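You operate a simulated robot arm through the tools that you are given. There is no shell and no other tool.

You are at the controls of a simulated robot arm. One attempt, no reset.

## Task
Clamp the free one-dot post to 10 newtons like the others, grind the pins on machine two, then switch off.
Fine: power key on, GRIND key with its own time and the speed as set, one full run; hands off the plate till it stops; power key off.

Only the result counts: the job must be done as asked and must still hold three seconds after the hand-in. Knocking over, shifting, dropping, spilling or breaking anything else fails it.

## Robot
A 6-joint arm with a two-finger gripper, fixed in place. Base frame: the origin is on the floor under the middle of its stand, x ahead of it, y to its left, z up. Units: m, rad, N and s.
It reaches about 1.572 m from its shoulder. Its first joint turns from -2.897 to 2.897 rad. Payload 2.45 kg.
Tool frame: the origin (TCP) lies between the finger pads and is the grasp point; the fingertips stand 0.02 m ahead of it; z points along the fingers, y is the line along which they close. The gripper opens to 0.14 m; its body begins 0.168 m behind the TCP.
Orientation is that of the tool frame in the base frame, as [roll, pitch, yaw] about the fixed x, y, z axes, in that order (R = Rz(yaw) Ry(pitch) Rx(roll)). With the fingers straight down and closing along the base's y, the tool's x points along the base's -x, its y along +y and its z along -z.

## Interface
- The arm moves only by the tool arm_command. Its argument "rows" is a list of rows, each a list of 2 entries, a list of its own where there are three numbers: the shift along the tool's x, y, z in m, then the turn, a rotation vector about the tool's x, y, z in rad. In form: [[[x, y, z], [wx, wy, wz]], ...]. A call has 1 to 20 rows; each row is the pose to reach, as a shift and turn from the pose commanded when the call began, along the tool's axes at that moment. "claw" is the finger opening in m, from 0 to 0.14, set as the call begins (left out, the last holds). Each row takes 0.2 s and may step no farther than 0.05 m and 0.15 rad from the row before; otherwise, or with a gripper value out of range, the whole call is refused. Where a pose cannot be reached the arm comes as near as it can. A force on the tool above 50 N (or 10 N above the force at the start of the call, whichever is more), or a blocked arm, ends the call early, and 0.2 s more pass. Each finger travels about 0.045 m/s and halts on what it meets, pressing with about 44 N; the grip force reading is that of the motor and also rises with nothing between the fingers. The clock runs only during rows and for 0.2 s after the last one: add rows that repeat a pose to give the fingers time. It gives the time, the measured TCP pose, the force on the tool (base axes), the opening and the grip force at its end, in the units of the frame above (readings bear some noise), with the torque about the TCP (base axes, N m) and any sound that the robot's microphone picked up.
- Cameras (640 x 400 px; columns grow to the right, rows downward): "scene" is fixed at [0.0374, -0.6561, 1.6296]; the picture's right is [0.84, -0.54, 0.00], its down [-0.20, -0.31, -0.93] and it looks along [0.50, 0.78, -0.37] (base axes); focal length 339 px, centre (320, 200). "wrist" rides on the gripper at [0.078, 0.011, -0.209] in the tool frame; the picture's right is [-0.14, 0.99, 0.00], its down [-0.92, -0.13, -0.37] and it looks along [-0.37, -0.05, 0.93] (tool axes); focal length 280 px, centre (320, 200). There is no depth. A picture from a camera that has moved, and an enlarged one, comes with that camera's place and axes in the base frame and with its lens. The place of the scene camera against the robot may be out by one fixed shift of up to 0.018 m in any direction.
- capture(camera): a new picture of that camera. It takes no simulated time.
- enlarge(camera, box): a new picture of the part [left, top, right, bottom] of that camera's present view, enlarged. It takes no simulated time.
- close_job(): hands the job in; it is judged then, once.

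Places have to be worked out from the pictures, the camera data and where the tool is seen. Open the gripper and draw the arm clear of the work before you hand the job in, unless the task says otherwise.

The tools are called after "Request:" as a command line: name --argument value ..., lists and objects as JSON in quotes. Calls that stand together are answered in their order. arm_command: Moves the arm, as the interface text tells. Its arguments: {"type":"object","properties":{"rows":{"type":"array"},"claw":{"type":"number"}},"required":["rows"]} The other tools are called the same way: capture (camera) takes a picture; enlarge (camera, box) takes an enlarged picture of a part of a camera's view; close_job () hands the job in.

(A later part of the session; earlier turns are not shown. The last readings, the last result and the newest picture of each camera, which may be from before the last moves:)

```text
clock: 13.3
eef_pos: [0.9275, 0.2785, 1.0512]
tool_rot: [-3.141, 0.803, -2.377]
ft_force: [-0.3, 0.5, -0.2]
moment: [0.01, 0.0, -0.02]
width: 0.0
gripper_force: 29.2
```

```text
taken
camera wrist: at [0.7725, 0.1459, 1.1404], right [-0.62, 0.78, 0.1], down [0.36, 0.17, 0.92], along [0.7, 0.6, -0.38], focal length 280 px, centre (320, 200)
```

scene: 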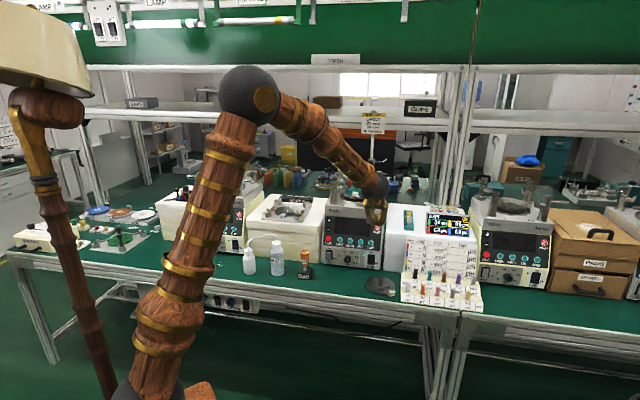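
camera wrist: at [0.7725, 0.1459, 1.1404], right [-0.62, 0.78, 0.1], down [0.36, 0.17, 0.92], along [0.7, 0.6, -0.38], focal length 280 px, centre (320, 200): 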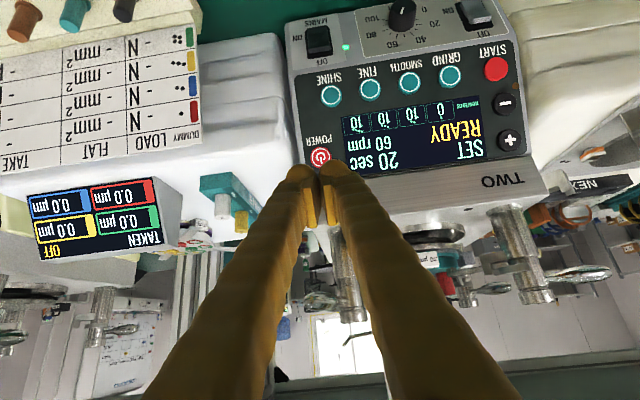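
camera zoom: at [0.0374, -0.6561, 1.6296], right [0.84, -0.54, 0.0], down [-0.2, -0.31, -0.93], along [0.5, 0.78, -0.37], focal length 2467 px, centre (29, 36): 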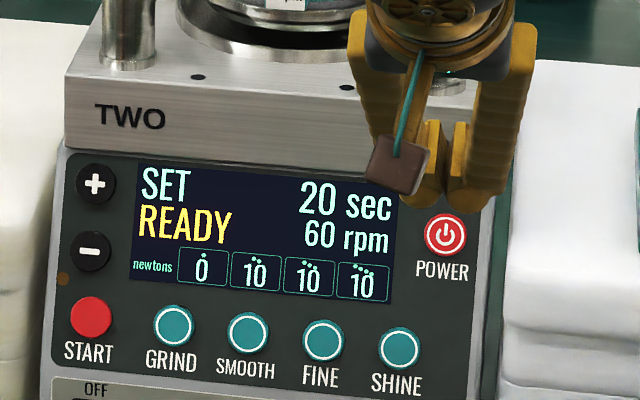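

The display reads "SET 20 sec, READY, 60 rpm" and newtons 0 / 10 / 10 / 10, so post 1 must be turned until its field reads 10. Its lever points along the bench at z≈1.11 and must swing about 45° toward the robot; I raise the hand upright, away from the machine.

Request:
arm_command --rows '[[[-0.0174, 0.026, -0.0268], [0, 0.1, 0]], [[-0.0349, 0.052, -0.0535], [0, 0.2, 0]], [[-0.0523, 0.0779, -0.0803], [0, 0.3, 0]], [[-0.0698, 0.1039, -0.107], [0, 0.4, 0]], [[-0.0872, 0.1299, -0.1338], [0, 0.5, 0]], [[-0.1046, 0.1559, -0.1605], [0, 0.6, 0]], [[-0.1221, 0.1818, -0.1873], [0, 0.7, 0]], [[-0.1395, 0.2078, -0.214], [0, 0.803, 0]], [[-0.1395, 0.2078, -0.214], [0, 0.803, 0]]]' --claw 0.06

Request:
arm_command --rows '[[[0, 0, 0], [0, 0, 0.14]], [[0, 0, 0], [0, 0, 0.28]], [[0, 0, 0], [0, 0, 0.42]], [[0, 0, 0], [0, 0, 0.56]], [[0, 0, 0], [0, 0, 0.7]], [[0, 0, 0], [0, 0, 0.84]], [[0, 0, 0], [0, 0, 0.98]], [[0, 0, 0], [0, 0, 1.12]], [[0, 0, 0], [0, 0, 1.26]], [[0, 0, 0], [0, 0, 1.4]], [[0, 0, 0], [0, 0, 1.55]], [[0, 0, 0], [0, 0, 1.55]]]'

Request:
capture --camera "wrist"

Request:
capture --camera "scene"

```text
clock: 15.3
eef_pos: [0.7426, 0.3896, 1.2996]
tool_rot: [3.141, -0.003, -2.377]
ft_force: [0.7, -0.5, -0.8]
moment: [0.02, -0.01, 0.01]
width: 0.0599
gripper_force: 0.0
```

```text
clock: 17.9
eef_pos: [0.7432, 0.3901, 1.299]
tool_rot: [-3.139, 0.001, 2.354]
ft_force: [0.5, 0.5, -0.4]
moment: [0.04, -0.03, -0.06]
width: 0.0603
gripper_force: 0.1
```

```text
taken
camera wrist: at [0.6957, 0.4543, 1.5089], right [0.8, 0.6, 0.0], down [0.56, -0.74, 0.37], along [0.22, -0.3, -0.93], focal length 280 px, centre (320, 200)
```

wrist: 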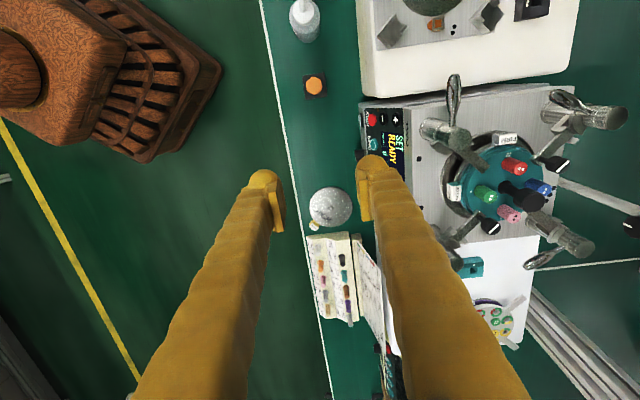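

```text
taken
```

scene: 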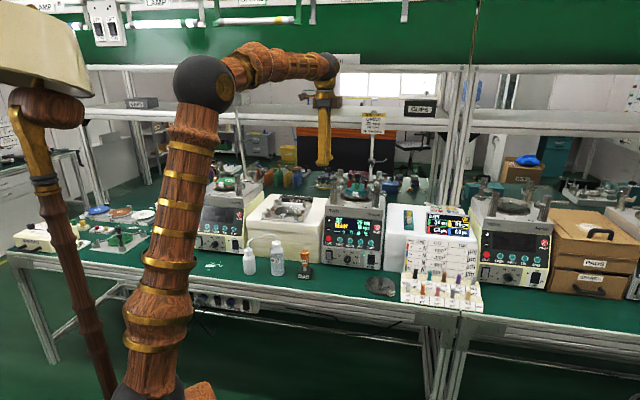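

Orientation reached: camera is now on the lever-tip side. I zoom in on post 1 and its lever, and on post 2 for comparison.

Request:
enlarge --camera "wrist" --box '[400, 65, 530, 185]'

Request:
enlarge --camera "wrist" --box '[440, 80, 640, 280]'

```text
3.33 times, centred on (465, 125) of wrist
camera zoom: at [0.6957, 0.4543, 1.5089], right [0.8, 0.6, 0.0], down [0.56, -0.74, 0.37], along [0.22, -0.3, -0.93], focal length 935 px, centre (-163, 450)
```

zoom: 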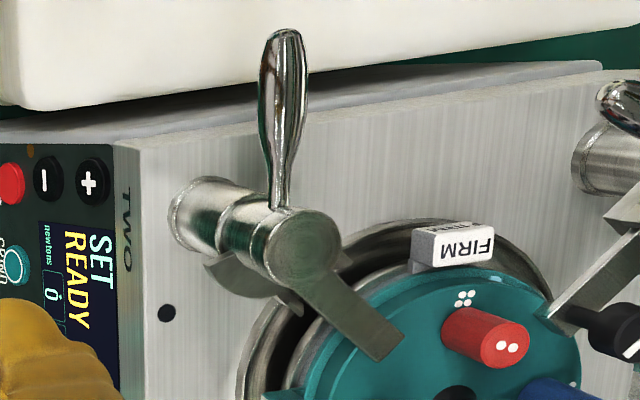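

```text
2.00 times, centred on (540, 180) of wrist
camera zoom: at [0.6957, 0.4543, 1.5089], right [0.8, 0.6, 0.0], down [0.56, -0.74, 0.37], along [0.22, -0.3, -0.93], focal length 561 px, centre (-120, 240)
```

zoom: 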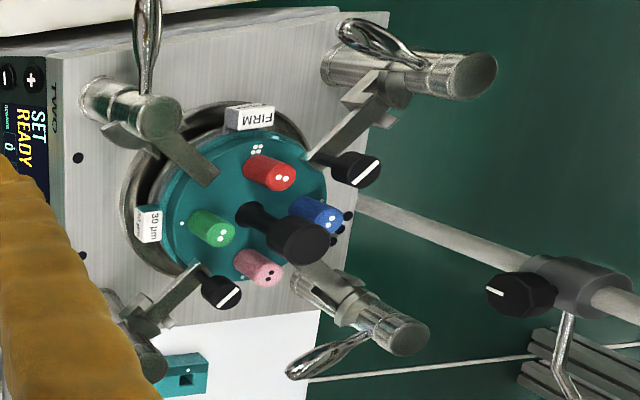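

Triangulating between views gives post 1's axis at about (0.873, 0.511), top z≈1.155; its lever tip is at (0.820, 0.566), lever height z≈1.13. I move the hand over the lever, fingers straddling it, still above everything.

Request:
arm_command --rows '[[[0.0108, 0.0356, 0.01], [0, 0, 0]], [[0.0215, 0.0712, 0.025], [0, 0, 0]], [[0.0323, 0.1068, 0.04], [0, 0, 0]], [[0.043, 0.1424, 0.055], [0, 0, 0]], [[0.0538, 0.178, 0.079], [0, 0, 0]], [[0.0538, 0.178, 0.079], [0, 0, 0]]]'

Request:
capture --camera "wrist"

Request:
enlarge --camera "scene" --box '[290, 130, 400, 250]'

```text
clock: 19.3
eef_pos: [0.8304, 0.5553, 1.2208]
tool_rot: [-3.14, 0.001, 2.356]
ft_force: [0.2, -0.5, -0.5]
moment: [0.05, -0.01, -0.04]
width: 0.0602
gripper_force: 0.0
```

```text
taken
camera wrist: at [0.7824, 0.6184, 1.43], right [0.8, 0.6, 0.0], down [0.56, -0.74, 0.37], along [0.22, -0.3, -0.93], focal length 280 px, centre (320, 200)
```

wrist: 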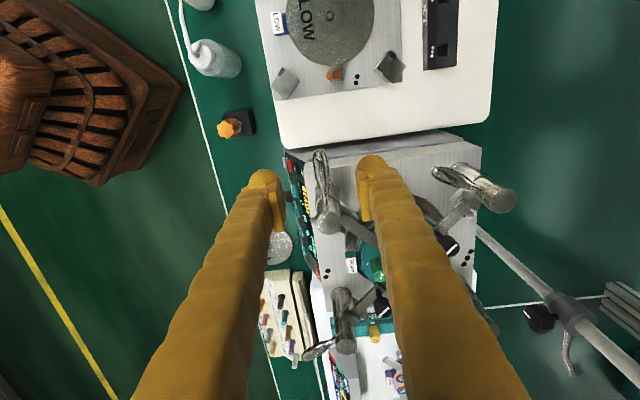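

```text
3.33 times, centred on (345, 190) of scene
camera zoom: at [0.0374, -0.6561, 1.6296], right [0.84, -0.54, 0.0], down [-0.2, -0.31, -0.93], along [0.5, 0.78, -0.37], focal length 1130 px, centre (237, 233)
```

zoom: 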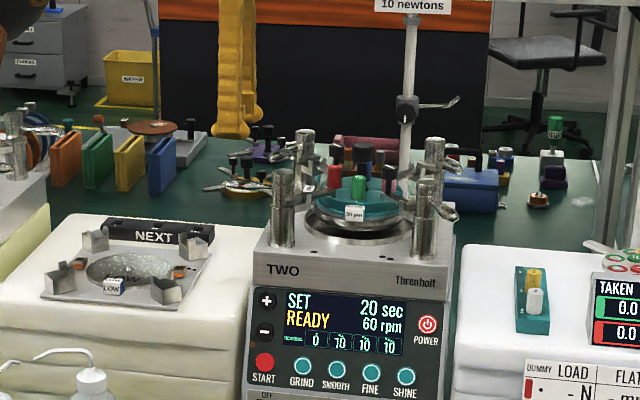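

The lever lies between the fingers. I zoom in to check centring before lowering.

Request:
enlarge --camera "wrist" --box '[260, 130, 400, 250]'

Request:
enlarge --camera "scene" --box '[300, 140, 360, 200]'

```text
3.33 times, centred on (330, 190) of wrist
camera zoom: at [0.7824, 0.6184, 1.43], right [0.8, 0.6, 0.0], down [0.56, -0.74, 0.37], along [0.22, -0.3, -0.93], focal length 935 px, centre (287, 233)
```

zoom: 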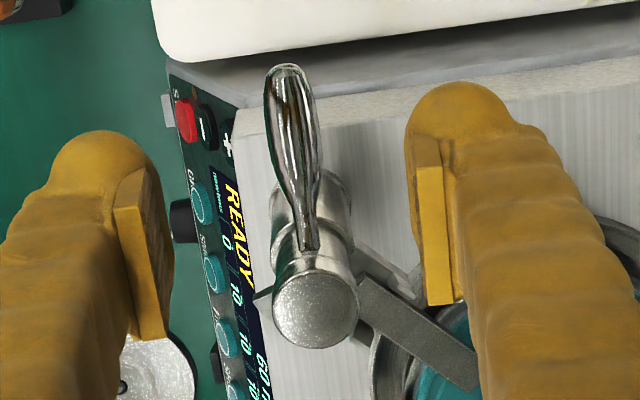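

```text
6.67 times, centred on (330, 170) of scene
camera zoom: at [0.0374, -0.6561, 1.6296], right [0.84, -0.54, 0.0], down [-0.2, -0.31, -0.93], along [0.5, 0.78, -0.37], focal length 2261 px, centre (253, 400)
```

zoom: 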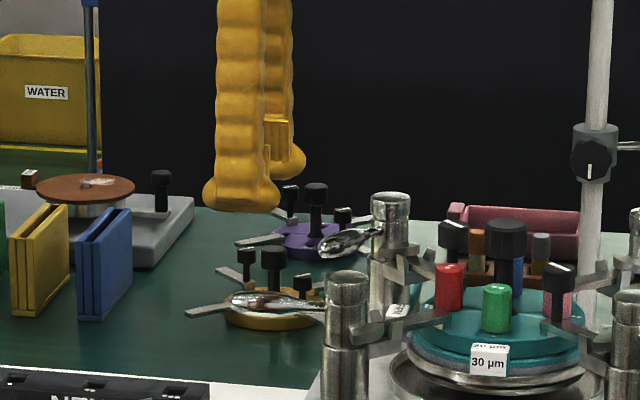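

The thick part of the lever is centred between the fingers. I lower the hand 9 cm so the fingers straddle it.

Request:
arm_command --rows '[[[0, 0.001, 0.03], [0, 0, 0]], [[0, 0.001, 0.06], [0, 0, 0]], [[0, 0.001, 0.08], [0, 0, 0]], [[0, 0.001, 0.09], [0, 0, 0]], [[0, 0.001, 0.09], [0, 0, 0]]]'

Request:
capture --camera "wrist"

Request:
enlarge --camera "scene" --box '[300, 160, 380, 250]'

```text
clock: 20.5
eef_pos: [0.8309, 0.5545, 1.1311]
tool_rot: [-3.14, -0.001, 2.357]
ft_force: [-0.5, 0.1, -0.2]
moment: [0.01, 0.01, 0.0]
width: 0.0599
gripper_force: 0.0
```

```text
taken
camera wrist: at [0.7841, 0.6187, 1.3397], right [0.8, 0.6, 0.0], down [0.56, -0.74, 0.37], along [0.22, -0.3, -0.93], focal length 280 px, centre (320, 200)
```

wrist: 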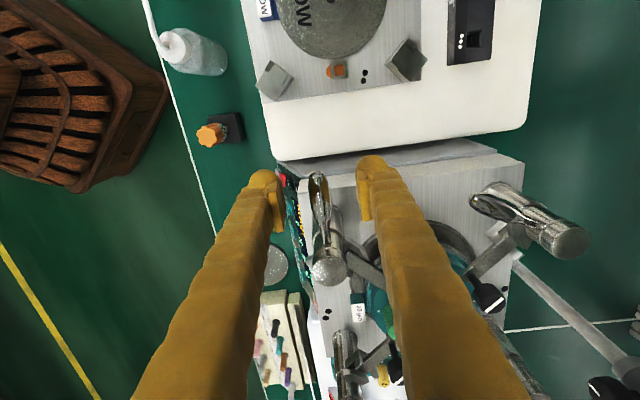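

```text
4.44 times, centred on (340, 205) of scene
camera zoom: at [0.0374, -0.6561, 1.6296], right [0.84, -0.54, 0.0], down [-0.2, -0.31, -0.93], along [0.5, 0.78, -0.37], focal length 1507 px, centre (231, 178)
```

zoom: 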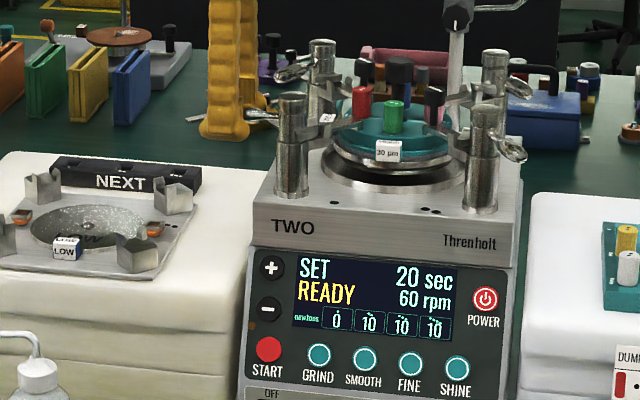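

The fingers are down without contact. I check from the side that the lever is at pad height.

Request:
enlarge --camera "scene" --box '[325, 165, 365, 195]'

Request:
enlarge --camera "wrist" --box '[255, 145, 415, 265]'

```text
13.33 times, centred on (345, 180) of scene
camera zoom: at [0.0374, -0.6561, 1.6296], right [0.84, -0.54, 0.0], down [-0.2, -0.31, -0.93], along [0.5, 0.78, -0.37], focal length 4522 px, centre (-13, 467)
```

zoom: 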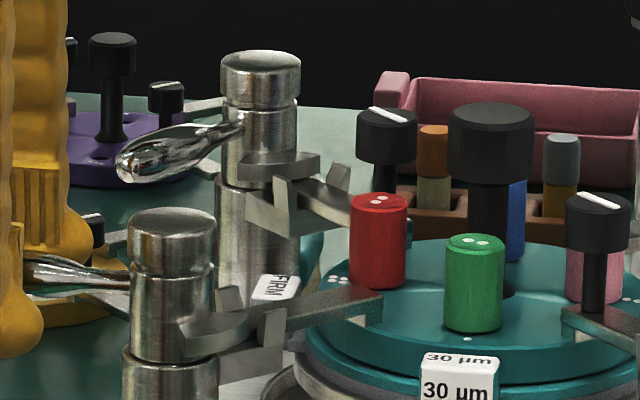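

```text
3.33 times, centred on (335, 205) of wrist
camera zoom: at [0.7841, 0.6187, 1.3397], right [0.8, 0.6, 0.0], down [0.56, -0.74, 0.37], along [0.22, -0.3, -0.93], focal length 935 px, centre (270, 183)
```

zoom: 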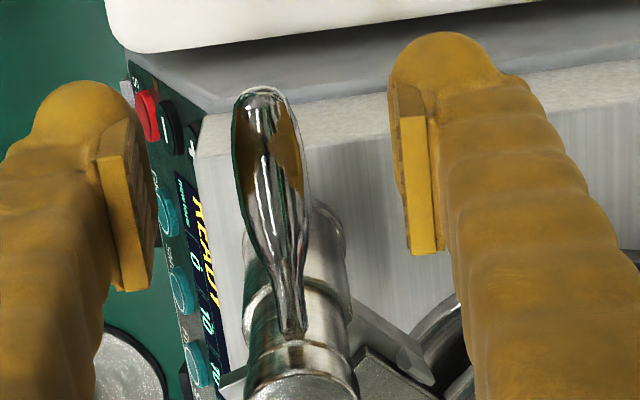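

The lever is between the pads. I narrow the claw to about 3.4 cm around the lever (still loose), then turn it in small steps about the post axis, reading the display.

Request:
arm_command --rows '[[[0, 0, 0], [0, 0, 0]], [[0, 0, 0], [0, 0, 0]], [[-0.0003, -0.0058, 0], [0, 0, -0.1]], [[-0.0012, -0.0116, 0], [0, 0, -0.2]], [[-0.0012, -0.0116, 0], [0, 0, -0.2]]]' --claw 0.034

Request:
enlarge --camera "wrist" --box '[255, 145, 415, 265]'

Request:
enlarge --camera "scene" --box '[310, 165, 400, 250]'

```text
clock: 21.7
eef_pos: [0.8249, 0.5457, 1.1315]
tool_rot: [-3.14, 0.0, 2.557]
ft_force: [0.4, 0.5, 1.5]
moment: [0.03, 0.0, 0.0]
width: 0.0344
gripper_force: 0.3
```

```text
3.33 times, centred on (335, 205) of wrist
camera zoom: at [0.765, 0.5986, 1.3403], right [0.66, 0.75, 0.0], down [0.7, -0.61, 0.37], along [0.28, -0.25, -0.93], focal length 935 px, centre (270, 183)
```

zoom: 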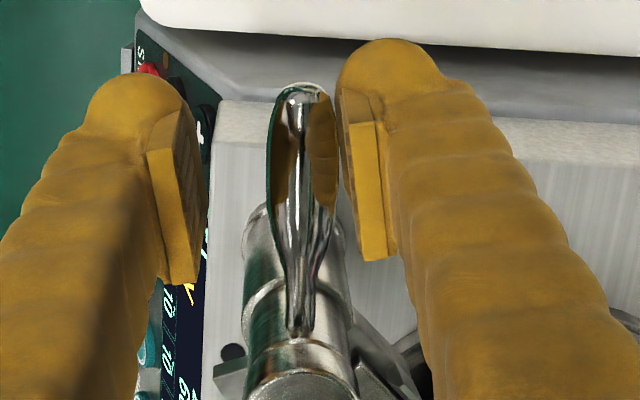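

```text
4.71 times, centred on (355, 208) of scene
camera zoom: at [0.0374, -0.6561, 1.6296], right [0.84, -0.54, 0.0], down [-0.2, -0.31, -0.93], along [0.5, 0.78, -0.37], focal length 1596 px, centre (155, 165)
```

zoom: 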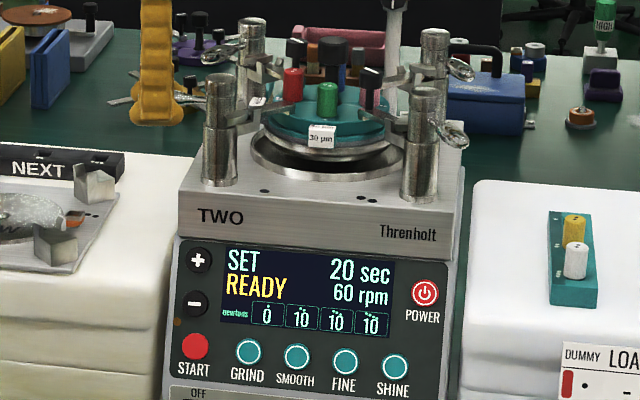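

No contact yet; the rear pad is next to the lever. I go on turning 0.2 rad more.

Request:
arm_command --rows '[[[-0.0001, -0.0029, 0], [0, 0, -0.05]], [[-0.0003, -0.0058, 0], [0, 0, -0.1]], [[-0.0007, -0.0087, 0], [0, 0, -0.15]], [[-0.0012, -0.0116, 0], [0, 0, -0.2]], [[-0.0012, -0.0116, 0], [0, 0, -0.2]]]'

Request:
enlarge --camera "wrist" --box '[255, 145, 415, 265]'

Request:
enlarge --camera "scene" --box '[310, 165, 400, 250]'

```text
clock: 22.9
eef_pos: [0.8197, 0.5346, 1.1304]
tool_rot: [-3.139, 0.0, 2.755]
ft_force: [-0.3, 0.3, 0.8]
moment: [-0.01, 0.01, 0.02]
width: 0.0339
gripper_force: 0.0
```

```text
3.33 times, centred on (335, 205) of wrist
camera zoom: at [0.7502, 0.5755, 1.3397], right [0.5, 0.87, 0.0], down [0.81, -0.46, 0.37], along [0.32, -0.19, -0.93], focal length 935 px, centre (270, 183)
```

zoom: 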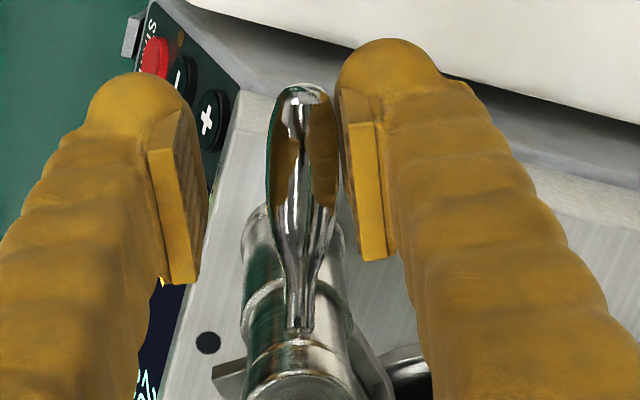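

```text
4.71 times, centred on (355, 208) of scene
camera zoom: at [0.0374, -0.6561, 1.6296], right [0.84, -0.54, 0.0], down [-0.2, -0.31, -0.93], along [0.5, 0.78, -0.37], focal length 1596 px, centre (155, 165)
```

zoom: 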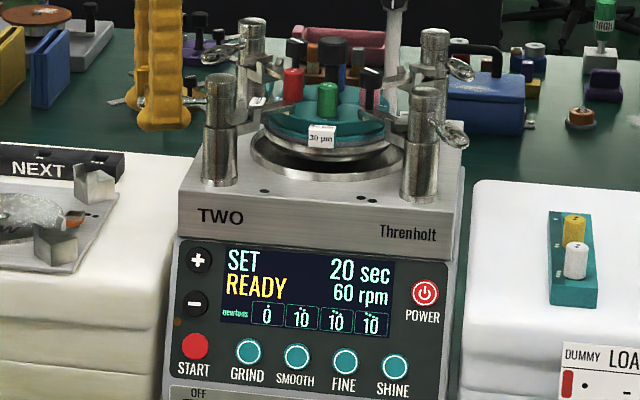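

The lever follows the rear pad with almost no force; the reading is still 0. I turn on in smaller portions.

Request:
arm_command --rows '[[[-0.0001, -0.0029, 0], [0, 0, -0.05]], [[-0.0003, -0.0058, 0], [0, 0, -0.1]], [[-0.0003, -0.0058, 0], [0, 0, -0.1]]]'

Request:
enlarge --camera "scene" --box '[310, 165, 400, 250]'

```text
clock: 23.7
eef_pos: [0.8165, 0.5293, 1.13]
tool_rot: [-3.139, 0.0, 2.858]
ft_force: [-0.6, -0.2, 0.4]
moment: [-0.01, 0.01, -0.01]
width: 0.034
gripper_force: 0.1
```

```text
4.71 times, centred on (355, 208) of scene
camera zoom: at [0.0374, -0.6561, 1.6296], right [0.84, -0.54, 0.0], down [-0.2, -0.31, -0.93], along [0.5, 0.78, -0.37], focal length 1596 px, centre (155, 165)
```

zoom: 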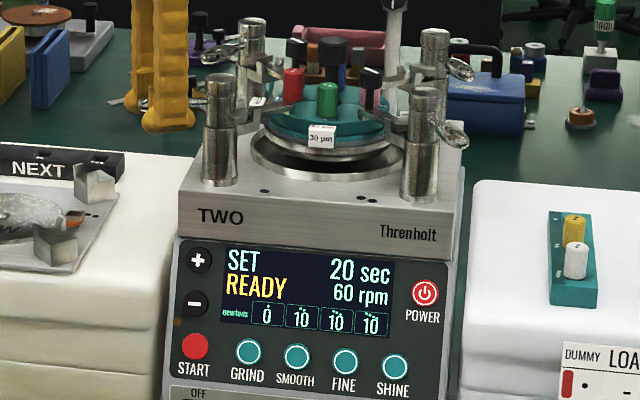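

Still 0 N and no force. I continue by another 0.1 rad.

Request:
arm_command --rows '[[[-0.0001, -0.0029, 0], [0, 0, -0.05]], [[-0.0003, -0.0058, 0], [0, 0, -0.1]], [[-0.0003, -0.0058, 0], [0, 0, -0.1]]]'

Request:
enlarge --camera "scene" --box '[310, 165, 400, 250]'

Request:
enlarge --camera "wrist" --box '[255, 145, 415, 265]'

```text
clock: 24.5
eef_pos: [0.815, 0.5236, 1.1298]
tool_rot: [-3.14, 0.001, 2.953]
ft_force: [0.3, 0.0, 0.4]
moment: [-0.06, 0.03, 0.0]
width: 0.0343
gripper_force: 0.4
```

```text
4.71 times, centred on (355, 208) of scene
camera zoom: at [0.0374, -0.6561, 1.6296], right [0.84, -0.54, 0.0], down [-0.2, -0.31, -0.93], along [0.5, 0.78, -0.37], focal length 1596 px, centre (155, 165)
```

zoom: 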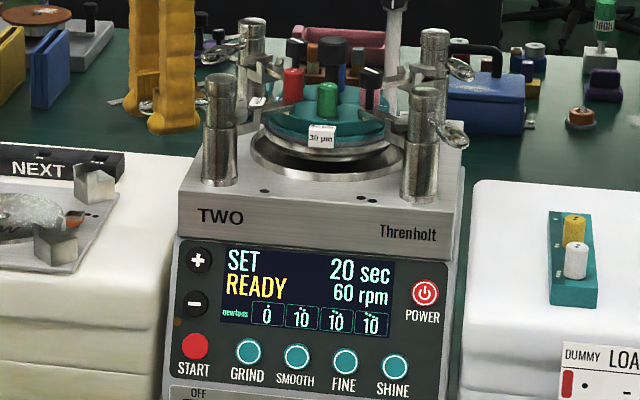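

```text
3.33 times, centred on (335, 205) of wrist
camera zoom: at [0.7406, 0.5506, 1.3397], right [0.32, 0.95, 0.0], down [0.88, -0.29, 0.37], along [0.35, -0.12, -0.93], focal length 935 px, centre (270, 183)
```

zoom: 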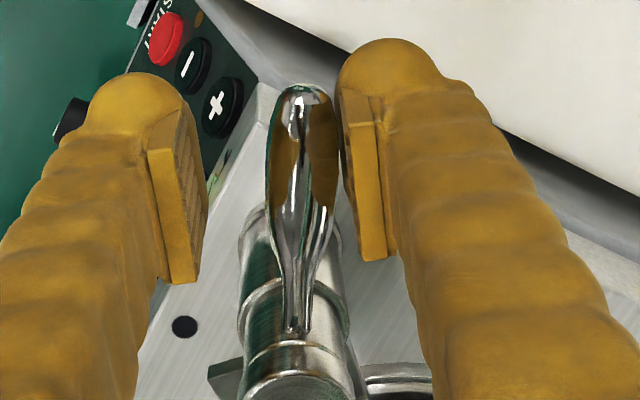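

The lever has swung about 30° and the reading is still 0. I check where the tab is relative to the arm.

Request:
enlarge --camera "scene" --box '[330, 170, 370, 200]'

Request:
enlarge --camera "wrist" --box '[300, 200, 400, 300]'

```text
13.33 times, centred on (350, 185) of scene
camera zoom: at [0.0374, -0.6561, 1.6296], right [0.84, -0.54, 0.0], down [-0.2, -0.31, -0.93], along [0.5, 0.78, -0.37], focal length 4522 px, centre (-80, 400)
```

zoom: 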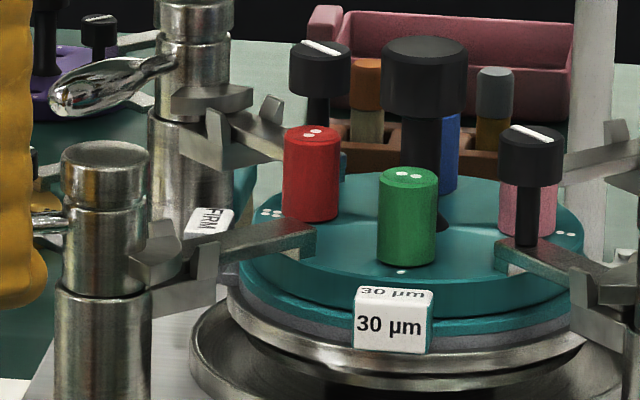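

```text
4.00 times, centred on (350, 250) of wrist
camera zoom: at [0.7406, 0.5506, 1.3397], right [0.32, 0.95, 0.0], down [0.88, -0.29, 0.37], along [0.35, -0.12, -0.93], focal length 1122 px, centre (200, 0)
```

zoom: 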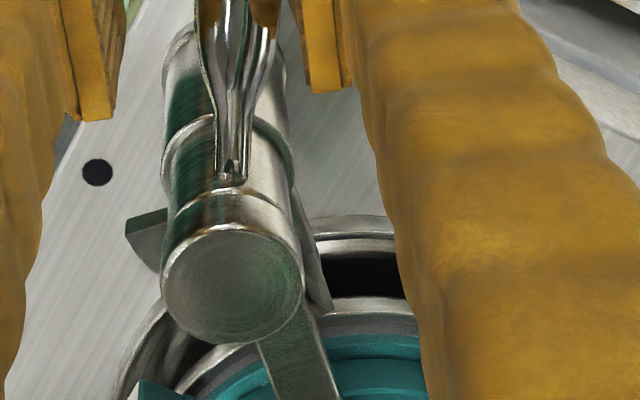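

The tab is now coming over the arm end. I continue turning in 0.1 rad portions.

Request:
arm_command --rows '[[[-0.0001, -0.0029, 0], [0, 0, -0.05]], [[-0.0003, -0.0058, 0], [0, 0, -0.1]], [[-0.0003, -0.0058, 0], [0, 0, -0.1]]]'

Request:
enlarge --camera "scene" --box '[310, 165, 400, 250]'

```text
clock: 25.3
eef_pos: [0.8159, 0.5183, 1.1298]
tool_rot: [-3.14, -0.001, 3.056]
ft_force: [0.2, 0.2, 0.1]
moment: [0.0, 0.01, 0.01]
width: 0.0343
gripper_force: 0.3
```

```text
4.71 times, centred on (355, 208) of scene
camera zoom: at [0.0374, -0.6561, 1.6296], right [0.84, -0.54, 0.0], down [-0.2, -0.31, -0.93], along [0.5, 0.78, -0.37], focal length 1596 px, centre (155, 165)
```

zoom: 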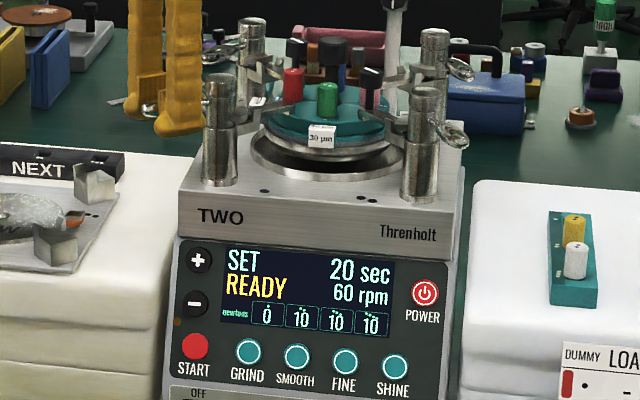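

Still 0 N. Another 0.1 rad.

Request:
arm_command --rows '[[[-0.0001, -0.0029, 0], [0, 0, -0.05]], [[-0.0003, -0.0058, 0], [0, 0, -0.1]], [[-0.0003, -0.0058, 0], [0, 0, -0.1]]]'

Request:
enlarge --camera "scene" --box '[310, 165, 400, 250]'

Request:
capture --camera "wrist"

```text
clock: 26.1
eef_pos: [0.8144, 0.5129, 1.1295]
tool_rot: [3.141, -0.001, -3.124]
ft_force: [0.7, -0.9, 0.0]
moment: [-0.01, 0.03, -0.06]
width: 0.0342
gripper_force: 0.1
```

```text
4.71 times, centred on (355, 208) of scene
camera zoom: at [0.0374, -0.6561, 1.6296], right [0.84, -0.54, 0.0], down [-0.2, -0.31, -0.93], along [0.5, 0.78, -0.37], focal length 1596 px, centre (155, 165)
```

zoom: 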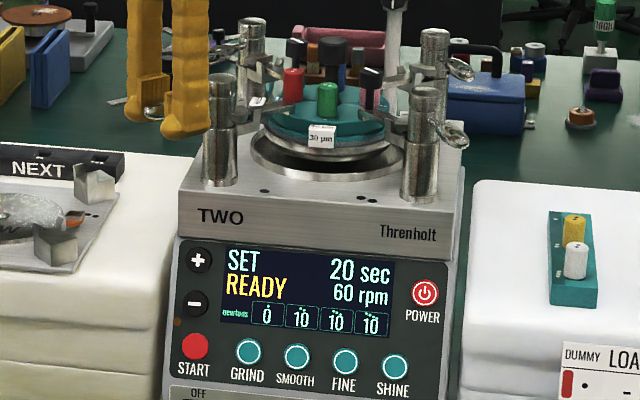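

```text
taken
camera wrist: at [0.7361, 0.5235, 1.3391], right [0.12, 0.99, 0.0], down [0.92, -0.11, 0.37], along [0.36, -0.05, -0.93], focal length 280 px, centre (320, 200)
```

wrist: 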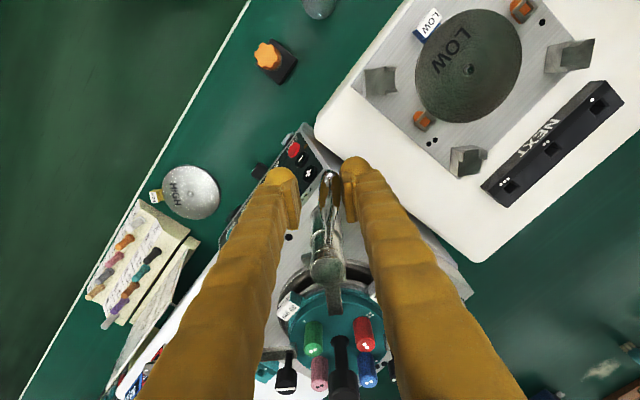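

Reading is still 0 with the lever nearly opposite the arm. Post 2's lever, mirrored, would put 10 N at about 14° further, so I keep turning in small portions.

Request:
arm_command --rows '[[[-0.0001, -0.0029, 0], [0, 0, -0.05]], [[-0.0003, -0.0058, 0], [0, 0, -0.1]], [[-0.0003, -0.0058, 0], [0, 0, -0.1]]]'

Request:
enlarge --camera "scene" --box '[310, 165, 400, 250]'

Request:
enlarge --camera "wrist" --box '[255, 145, 415, 300]'

```text
clock: 26.9
eef_pos: [0.8136, 0.5075, 1.1302]
tool_rot: [-3.14, -0.001, -3.025]
ft_force: [0.0, -0.9, 0.0]
moment: [-0.02, -0.02, 0.01]
width: 0.0341
gripper_force: 0.1
```

```text
4.71 times, centred on (355, 208) of scene
camera zoom: at [0.0374, -0.6561, 1.6296], right [0.84, -0.54, 0.0], down [-0.2, -0.31, -0.93], along [0.5, 0.78, -0.37], focal length 1596 px, centre (155, 165)
```

zoom: 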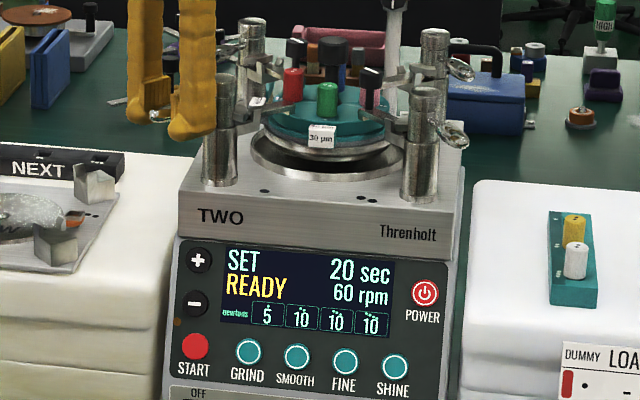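

```text
2.58 times, centred on (335, 222) of wrist
camera zoom: at [0.7357, 0.5098, 1.3394], right [0.02, 1.0, 0.0], down [0.93, -0.02, 0.37], along [0.37, -0.01, -0.93], focal length 724 px, centre (281, 142)
```

zoom: 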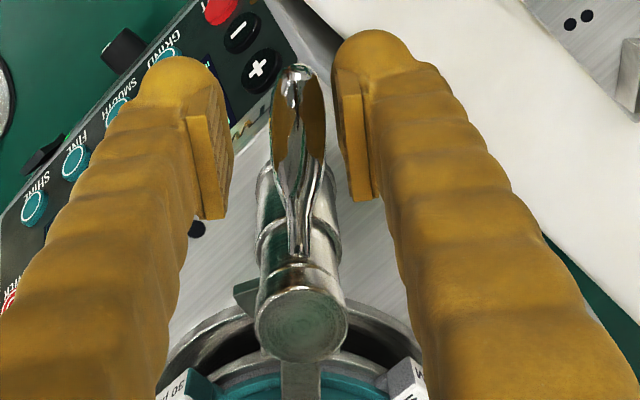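

The one-dot field now reads 5. I confirm by zoom and then turn only slightly further.

Request:
enlarge --camera "scene" --box '[340, 210, 400, 240]'

Request:
arm_command --rows '[[[-0.0001, -0.0015, 0], [0, 0, -0.025]], [[-0.0001, -0.0015, 0], [0, 0, -0.025]]]'

Request:
enlarge --camera "scene" --box '[340, 210, 400, 240]'

```text
10.67 times, centred on (370, 225) of scene
camera zoom: at [0.0374, -0.6561, 1.6296], right [0.84, -0.54, 0.0], down [-0.2, -0.31, -0.93], along [0.5, 0.78, -0.37], focal length 3618 px, centre (-213, -67)
```

zoom: 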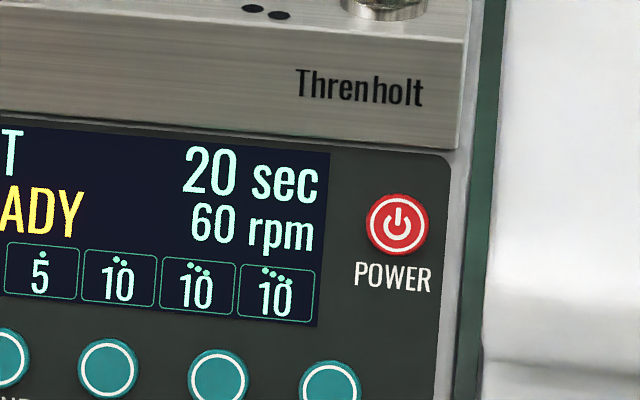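

```text
clock: 27.5
eef_pos: [0.8151, 0.5061, 1.1305]
tool_rot: [-3.141, -0.003, -3.002]
ft_force: [0.1, 0.4, 0.1]
moment: [0.0, -0.03, -0.04]
width: 0.034
gripper_force: 0.0
```

```text
10.67 times, centred on (370, 225) of scene
camera zoom: at [0.0374, -0.6561, 1.6296], right [0.84, -0.54, 0.0], down [-0.2, -0.31, -0.93], along [0.5, 0.78, -0.37], focal length 3618 px, centre (-213, -67)
```

zoom: 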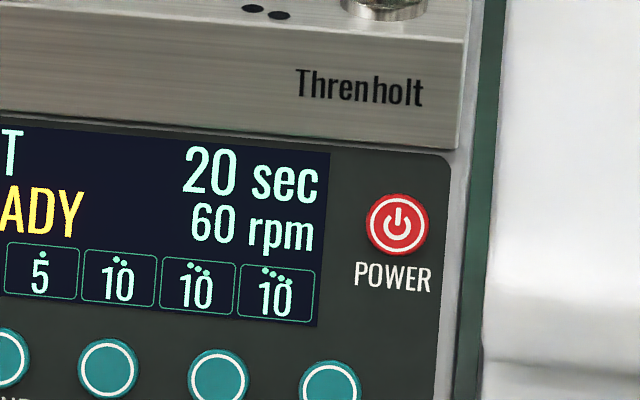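

Still 5, so the value may move in steps. I continue in 0.03 rad steps and read after each.

Request:
arm_command --rows '[[[-0.0001, -0.0017, 0], [0, 0, -0.03]], [[-0.0001, -0.0017, 0], [0, 0, -0.03]]]'

Request:
enlarge --camera "scene" --box '[340, 210, 400, 240]'

Request:
arm_command --rows '[[[-0.0001, -0.0017, 0], [0, 0, -0.03]], [[-0.0001, -0.0017, 0], [0, 0, -0.03]]]'

Request:
enlarge --camera "scene" --box '[340, 210, 400, 240]'

```text
clock: 28.1
eef_pos: [0.8153, 0.503, 1.1299]
tool_rot: [-3.141, -0.002, -2.973]
ft_force: [-0.1, 0.5, 0.2]
moment: [-0.02, 0.01, -0.03]
width: 0.0342
gripper_force: 0.3
```

```text
10.67 times, centred on (370, 225) of scene
camera zoom: at [0.0374, -0.6561, 1.6296], right [0.84, -0.54, 0.0], down [-0.2, -0.31, -0.93], along [0.5, 0.78, -0.37], focal length 3618 px, centre (-213, -67)
```

zoom: 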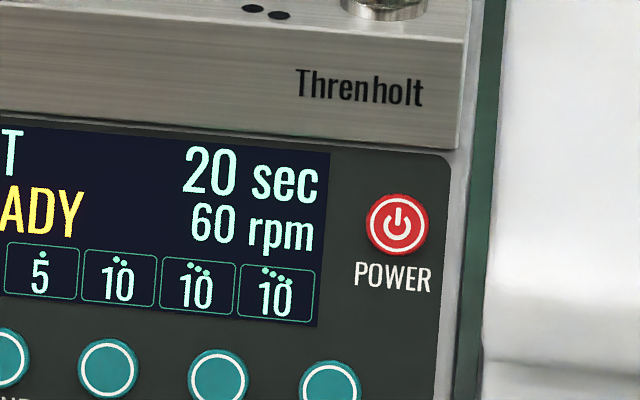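

```text
clock: 28.7
eef_pos: [0.8162, 0.5018, 1.13]
tool_rot: [-3.139, -0.003, -2.941]
ft_force: [-0.4, 0.5, -0.2]
moment: [0.01, -0.05, 0.0]
width: 0.0348
gripper_force: 0.5
```

```text
10.67 times, centred on (370, 225) of scene
camera zoom: at [0.0374, -0.6561, 1.6296], right [0.84, -0.54, 0.0], down [-0.2, -0.31, -0.93], along [0.5, 0.78, -0.37], focal length 3618 px, centre (-213, -67)
```

zoom: 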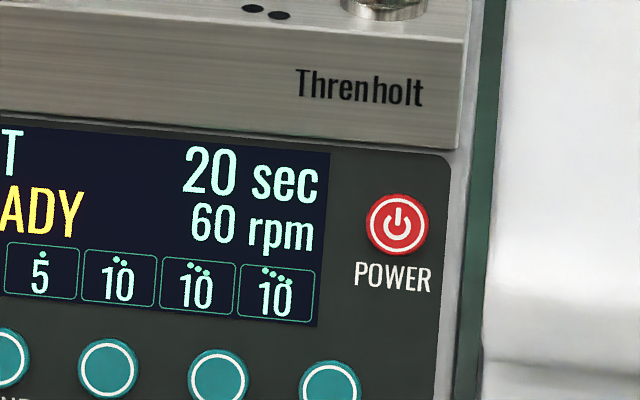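

Still 5 at this angle. I check the lever is following and go on.

Request:
arm_command --rows '[[[-0.0001, -0.0017, 0], [0, 0, -0.03]], [[-0.0001, -0.0017, 0], [0, 0, -0.03]]]'

Request:
enlarge --camera "scene" --box '[340, 210, 400, 240]'

Request:
enlarge --camera "wrist" --box '[255, 145, 415, 300]'

```text
clock: 29.3
eef_pos: [0.8163, 0.4994, 1.1291]
tool_rot: [-3.14, -0.002, -2.912]
ft_force: [-0.4, 0.7, -0.2]
moment: [0.02, 0.0, -0.01]
width: 0.0346
gripper_force: 0.7
```

```text
10.67 times, centred on (370, 225) of scene
camera zoom: at [0.0374, -0.6561, 1.6296], right [0.84, -0.54, 0.0], down [-0.2, -0.31, -0.93], along [0.5, 0.78, -0.37], focal length 3618 px, centre (-213, -67)
```

zoom: 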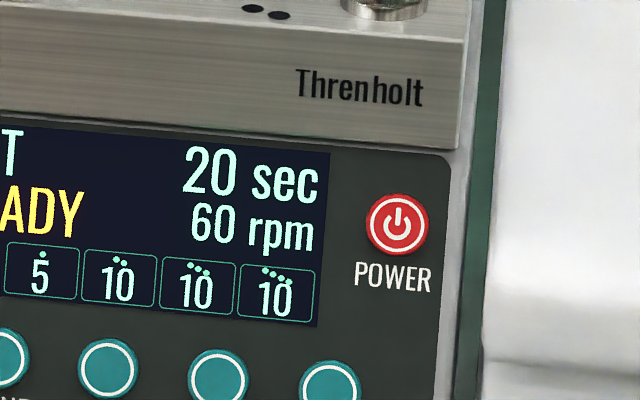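

```text
2.58 times, centred on (335, 222) of wrist
camera zoom: at [0.7375, 0.4942, 1.3394], right [-0.09, 1.0, 0.0], down [0.93, 0.09, 0.37], along [0.37, 0.03, -0.93], focal length 724 px, centre (281, 142)
```

zoom: 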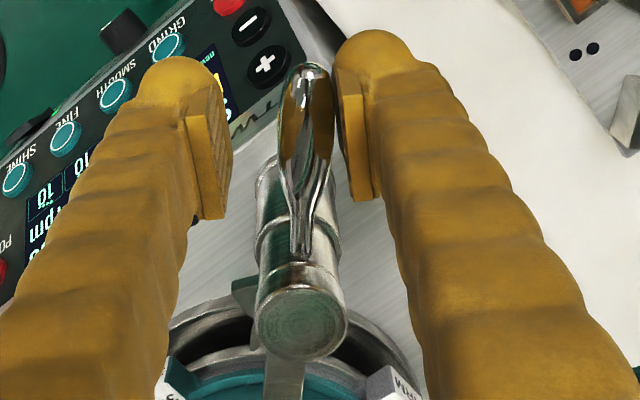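

The lever had snapped into a 5 N notch and the rear pad has only now caught up with it. I keep turning toward the next notch.

Request:
arm_command --rows '[[[-0.0001, -0.0017, 0], [0, 0, -0.03]], [[-0.0002, -0.0034, 0], [0, 0, -0.06]], [[-0.0002, -0.0034, 0], [0, 0, -0.06]]]'

Request:
enlarge --camera "scene" --box '[340, 210, 400, 240]'

Request:
enlarge --camera "wrist" --box '[255, 145, 415, 300]'

```text
clock: 30.1
eef_pos: [0.8168, 0.4979, 1.1302]
tool_rot: [-3.139, 0.0, -2.852]
ft_force: [-0.6, -0.4, 0.5]
moment: [-0.02, 0.01, -0.01]
width: 0.0342
gripper_force: 0.6
```

```text
10.67 times, centred on (370, 225) of scene
camera zoom: at [0.0374, -0.6561, 1.6296], right [0.84, -0.54, 0.0], down [-0.2, -0.31, -0.93], along [0.5, 0.78, -0.37], focal length 3618 px, centre (-213, -67)
```

zoom: 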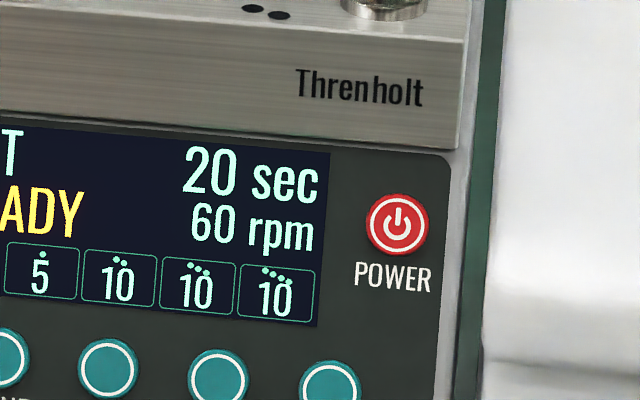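

```text
2.58 times, centred on (335, 222) of wrist
camera zoom: at [0.7393, 0.4862, 1.3395], right [-0.15, 0.99, 0.0], down [0.92, 0.14, 0.37], along [0.36, 0.05, -0.93], focal length 724 px, centre (281, 142)
```

zoom: 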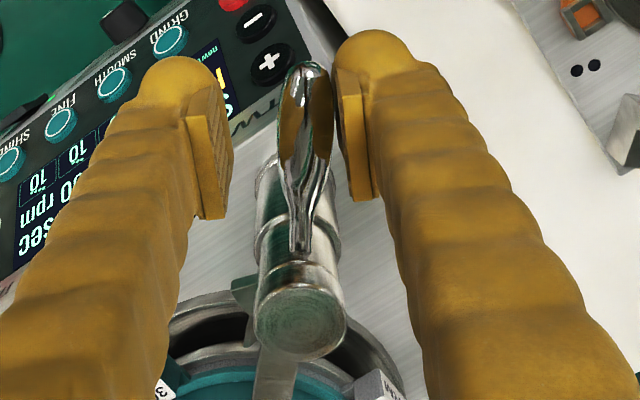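

No force worth noting and still 5. I continue by 0.06 rad.

Request:
arm_command --rows '[[[-0.0001, -0.0017, 0], [0, 0, -0.03]], [[-0.0002, -0.0034, 0], [0, 0, -0.06]], [[-0.0002, -0.0034, 0], [0, 0, -0.06]]]'

Request:
enlarge --camera "scene" --box '[340, 210, 400, 240]'

Request:
enlarge --camera "wrist" --box '[255, 145, 415, 300]'

```text
clock: 30.9
eef_pos: [0.8188, 0.4944, 1.1303]
tool_rot: [-3.141, -0.002, -2.79]
ft_force: [0.0, -1.0, 0.0]
moment: [0.0, 0.0, 0.04]
width: 0.0341
gripper_force: 0.0
```

```text
10.67 times, centred on (370, 225) of scene
camera zoom: at [0.0374, -0.6561, 1.6296], right [0.84, -0.54, 0.0], down [-0.2, -0.31, -0.93], along [0.5, 0.78, -0.37], focal length 3618 px, centre (-213, -67)
```

zoom: 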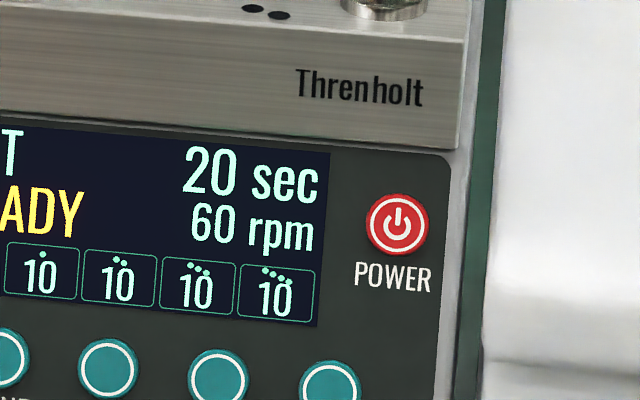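

```text
2.58 times, centred on (335, 222) of wrist
camera zoom: at [0.7414, 0.4785, 1.3394], right [-0.21, 0.98, 0.0], down [0.91, 0.2, 0.37], along [0.36, 0.08, -0.93], focal length 724 px, centre (281, 142)
```

zoom: 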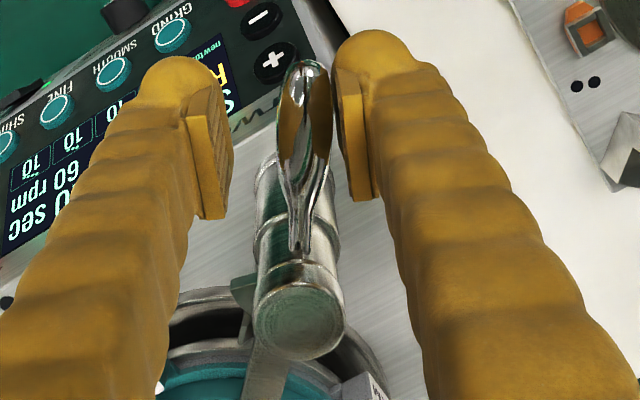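

It now reads 10 / 10 / 10 / 10. The lever is at about 191°, just past the changeover point, so I hold still a moment to see whether it settles fully into the 10 N notch.

Request:
arm_command --rows '[[[0, 0, 0], [0, 0, 0]], [[0, 0, 0], [0, 0, 0]], [[0, 0, 0], [0, 0, 0]], [[0, 0, 0], [0, 0, 0]]]'

Request:
enlarge --camera "wrist" --box '[290, 150, 370, 220]'

Request:
enlarge --camera "scene" --box '[330, 165, 390, 195]'

```text
clock: 31.9
eef_pos: [0.8185, 0.4936, 1.1315]
tool_rot: [-3.141, -0.001, -2.793]
ft_force: [-0.3, 0.3, 0.3]
moment: [-0.04, 0.01, 0.02]
width: 0.0341
gripper_force: 0.1
```

```text
5.71 times, centred on (330, 185) of wrist
camera zoom: at [0.7415, 0.4785, 1.3394], right [-0.21, 0.98, 0.0], down [0.91, 0.2, 0.37], along [0.36, 0.08, -0.93], focal length 1602 px, centre (263, 286)
```

zoom: 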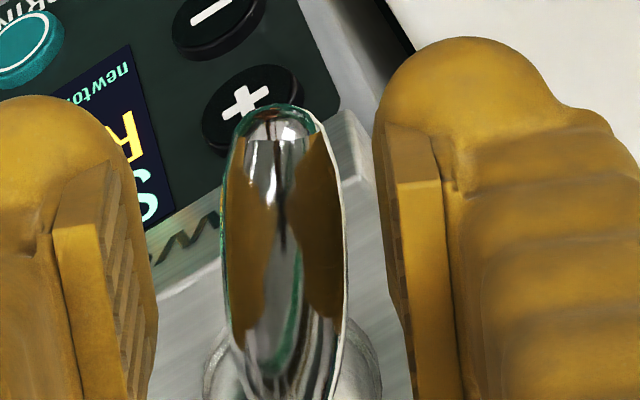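

```text
10.67 times, centred on (360, 180) of scene
camera zoom: at [0.0374, -0.6561, 1.6296], right [0.84, -0.54, 0.0], down [-0.2, -0.31, -0.93], along [0.5, 0.78, -0.37], focal length 3618 px, centre (-107, 413)
```

zoom: 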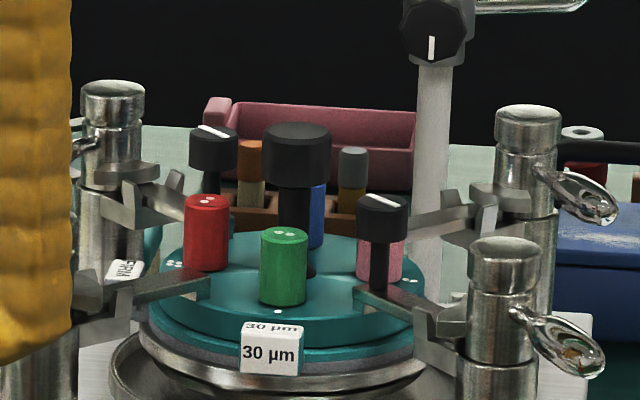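

The lever has snapped forward into the 10 N notch (about 195°) and is free of both pads. I lift the hand straight up without touching it and read the display again.

Request:
arm_command --rows '[[[0, 0, -0.03], [0, 0, 0]], [[0, 0, -0.07], [0, 0, 0]], [[0, 0, -0.11], [0, 0, 0]], [[0, 0, -0.15], [0, 0, 0]], [[0, 0, -0.15], [0, 0, 0]]]'

Request:
capture --camera "wrist"

Request:
enlarge --camera "scene" --box '[315, 165, 395, 250]'

Request:
enlarge --camera "wrist" --box '[240, 130, 420, 330]'

```text
clock: 33.1
eef_pos: [0.8185, 0.4936, 1.2807]
tool_rot: [-3.139, -0.001, -2.792]
ft_force: [-0.2, 0.8, 0.2]
moment: [0.0, 0.04, 0.03]
width: 0.034
gripper_force: 0.2
```

```text
taken
camera wrist: at [0.7415, 0.4781, 1.4895], right [-0.21, 0.98, 0.0], down [0.91, 0.2, 0.37], along [0.36, 0.08, -0.93], focal length 280 px, centre (320, 200)
```

wrist: 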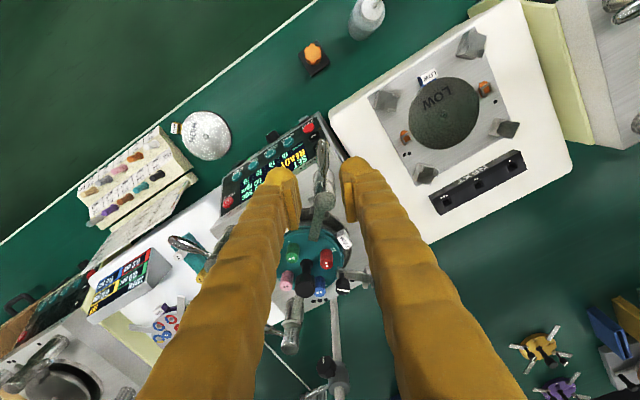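

```text
4.71 times, centred on (355, 208) of scene
camera zoom: at [0.0374, -0.6561, 1.6296], right [0.84, -0.54, 0.0], down [-0.2, -0.31, -0.93], along [0.5, 0.78, -0.37], focal length 1596 px, centre (155, 165)
```

zoom: 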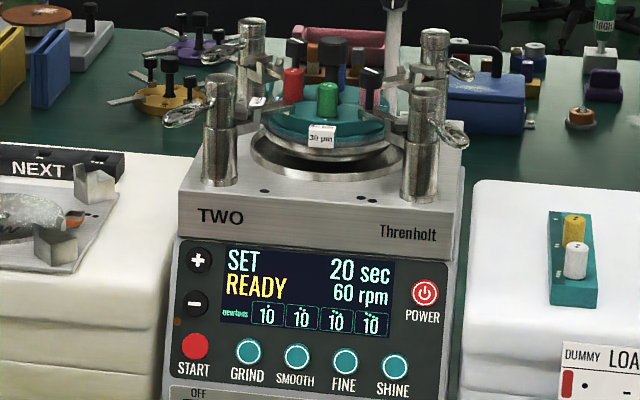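

```text
2.00 times, centred on (330, 230) of wrist
camera zoom: at [0.7415, 0.4781, 1.4895], right [-0.21, 0.98, 0.0], down [0.91, 0.2, 0.37], along [0.36, 0.08, -0.93], focal length 561 px, centre (300, 140)
```

zoom: 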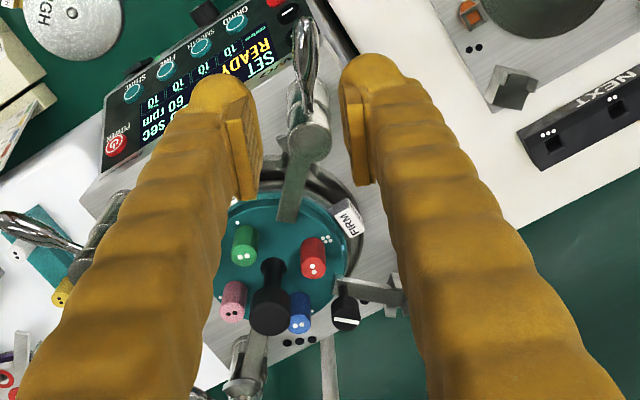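

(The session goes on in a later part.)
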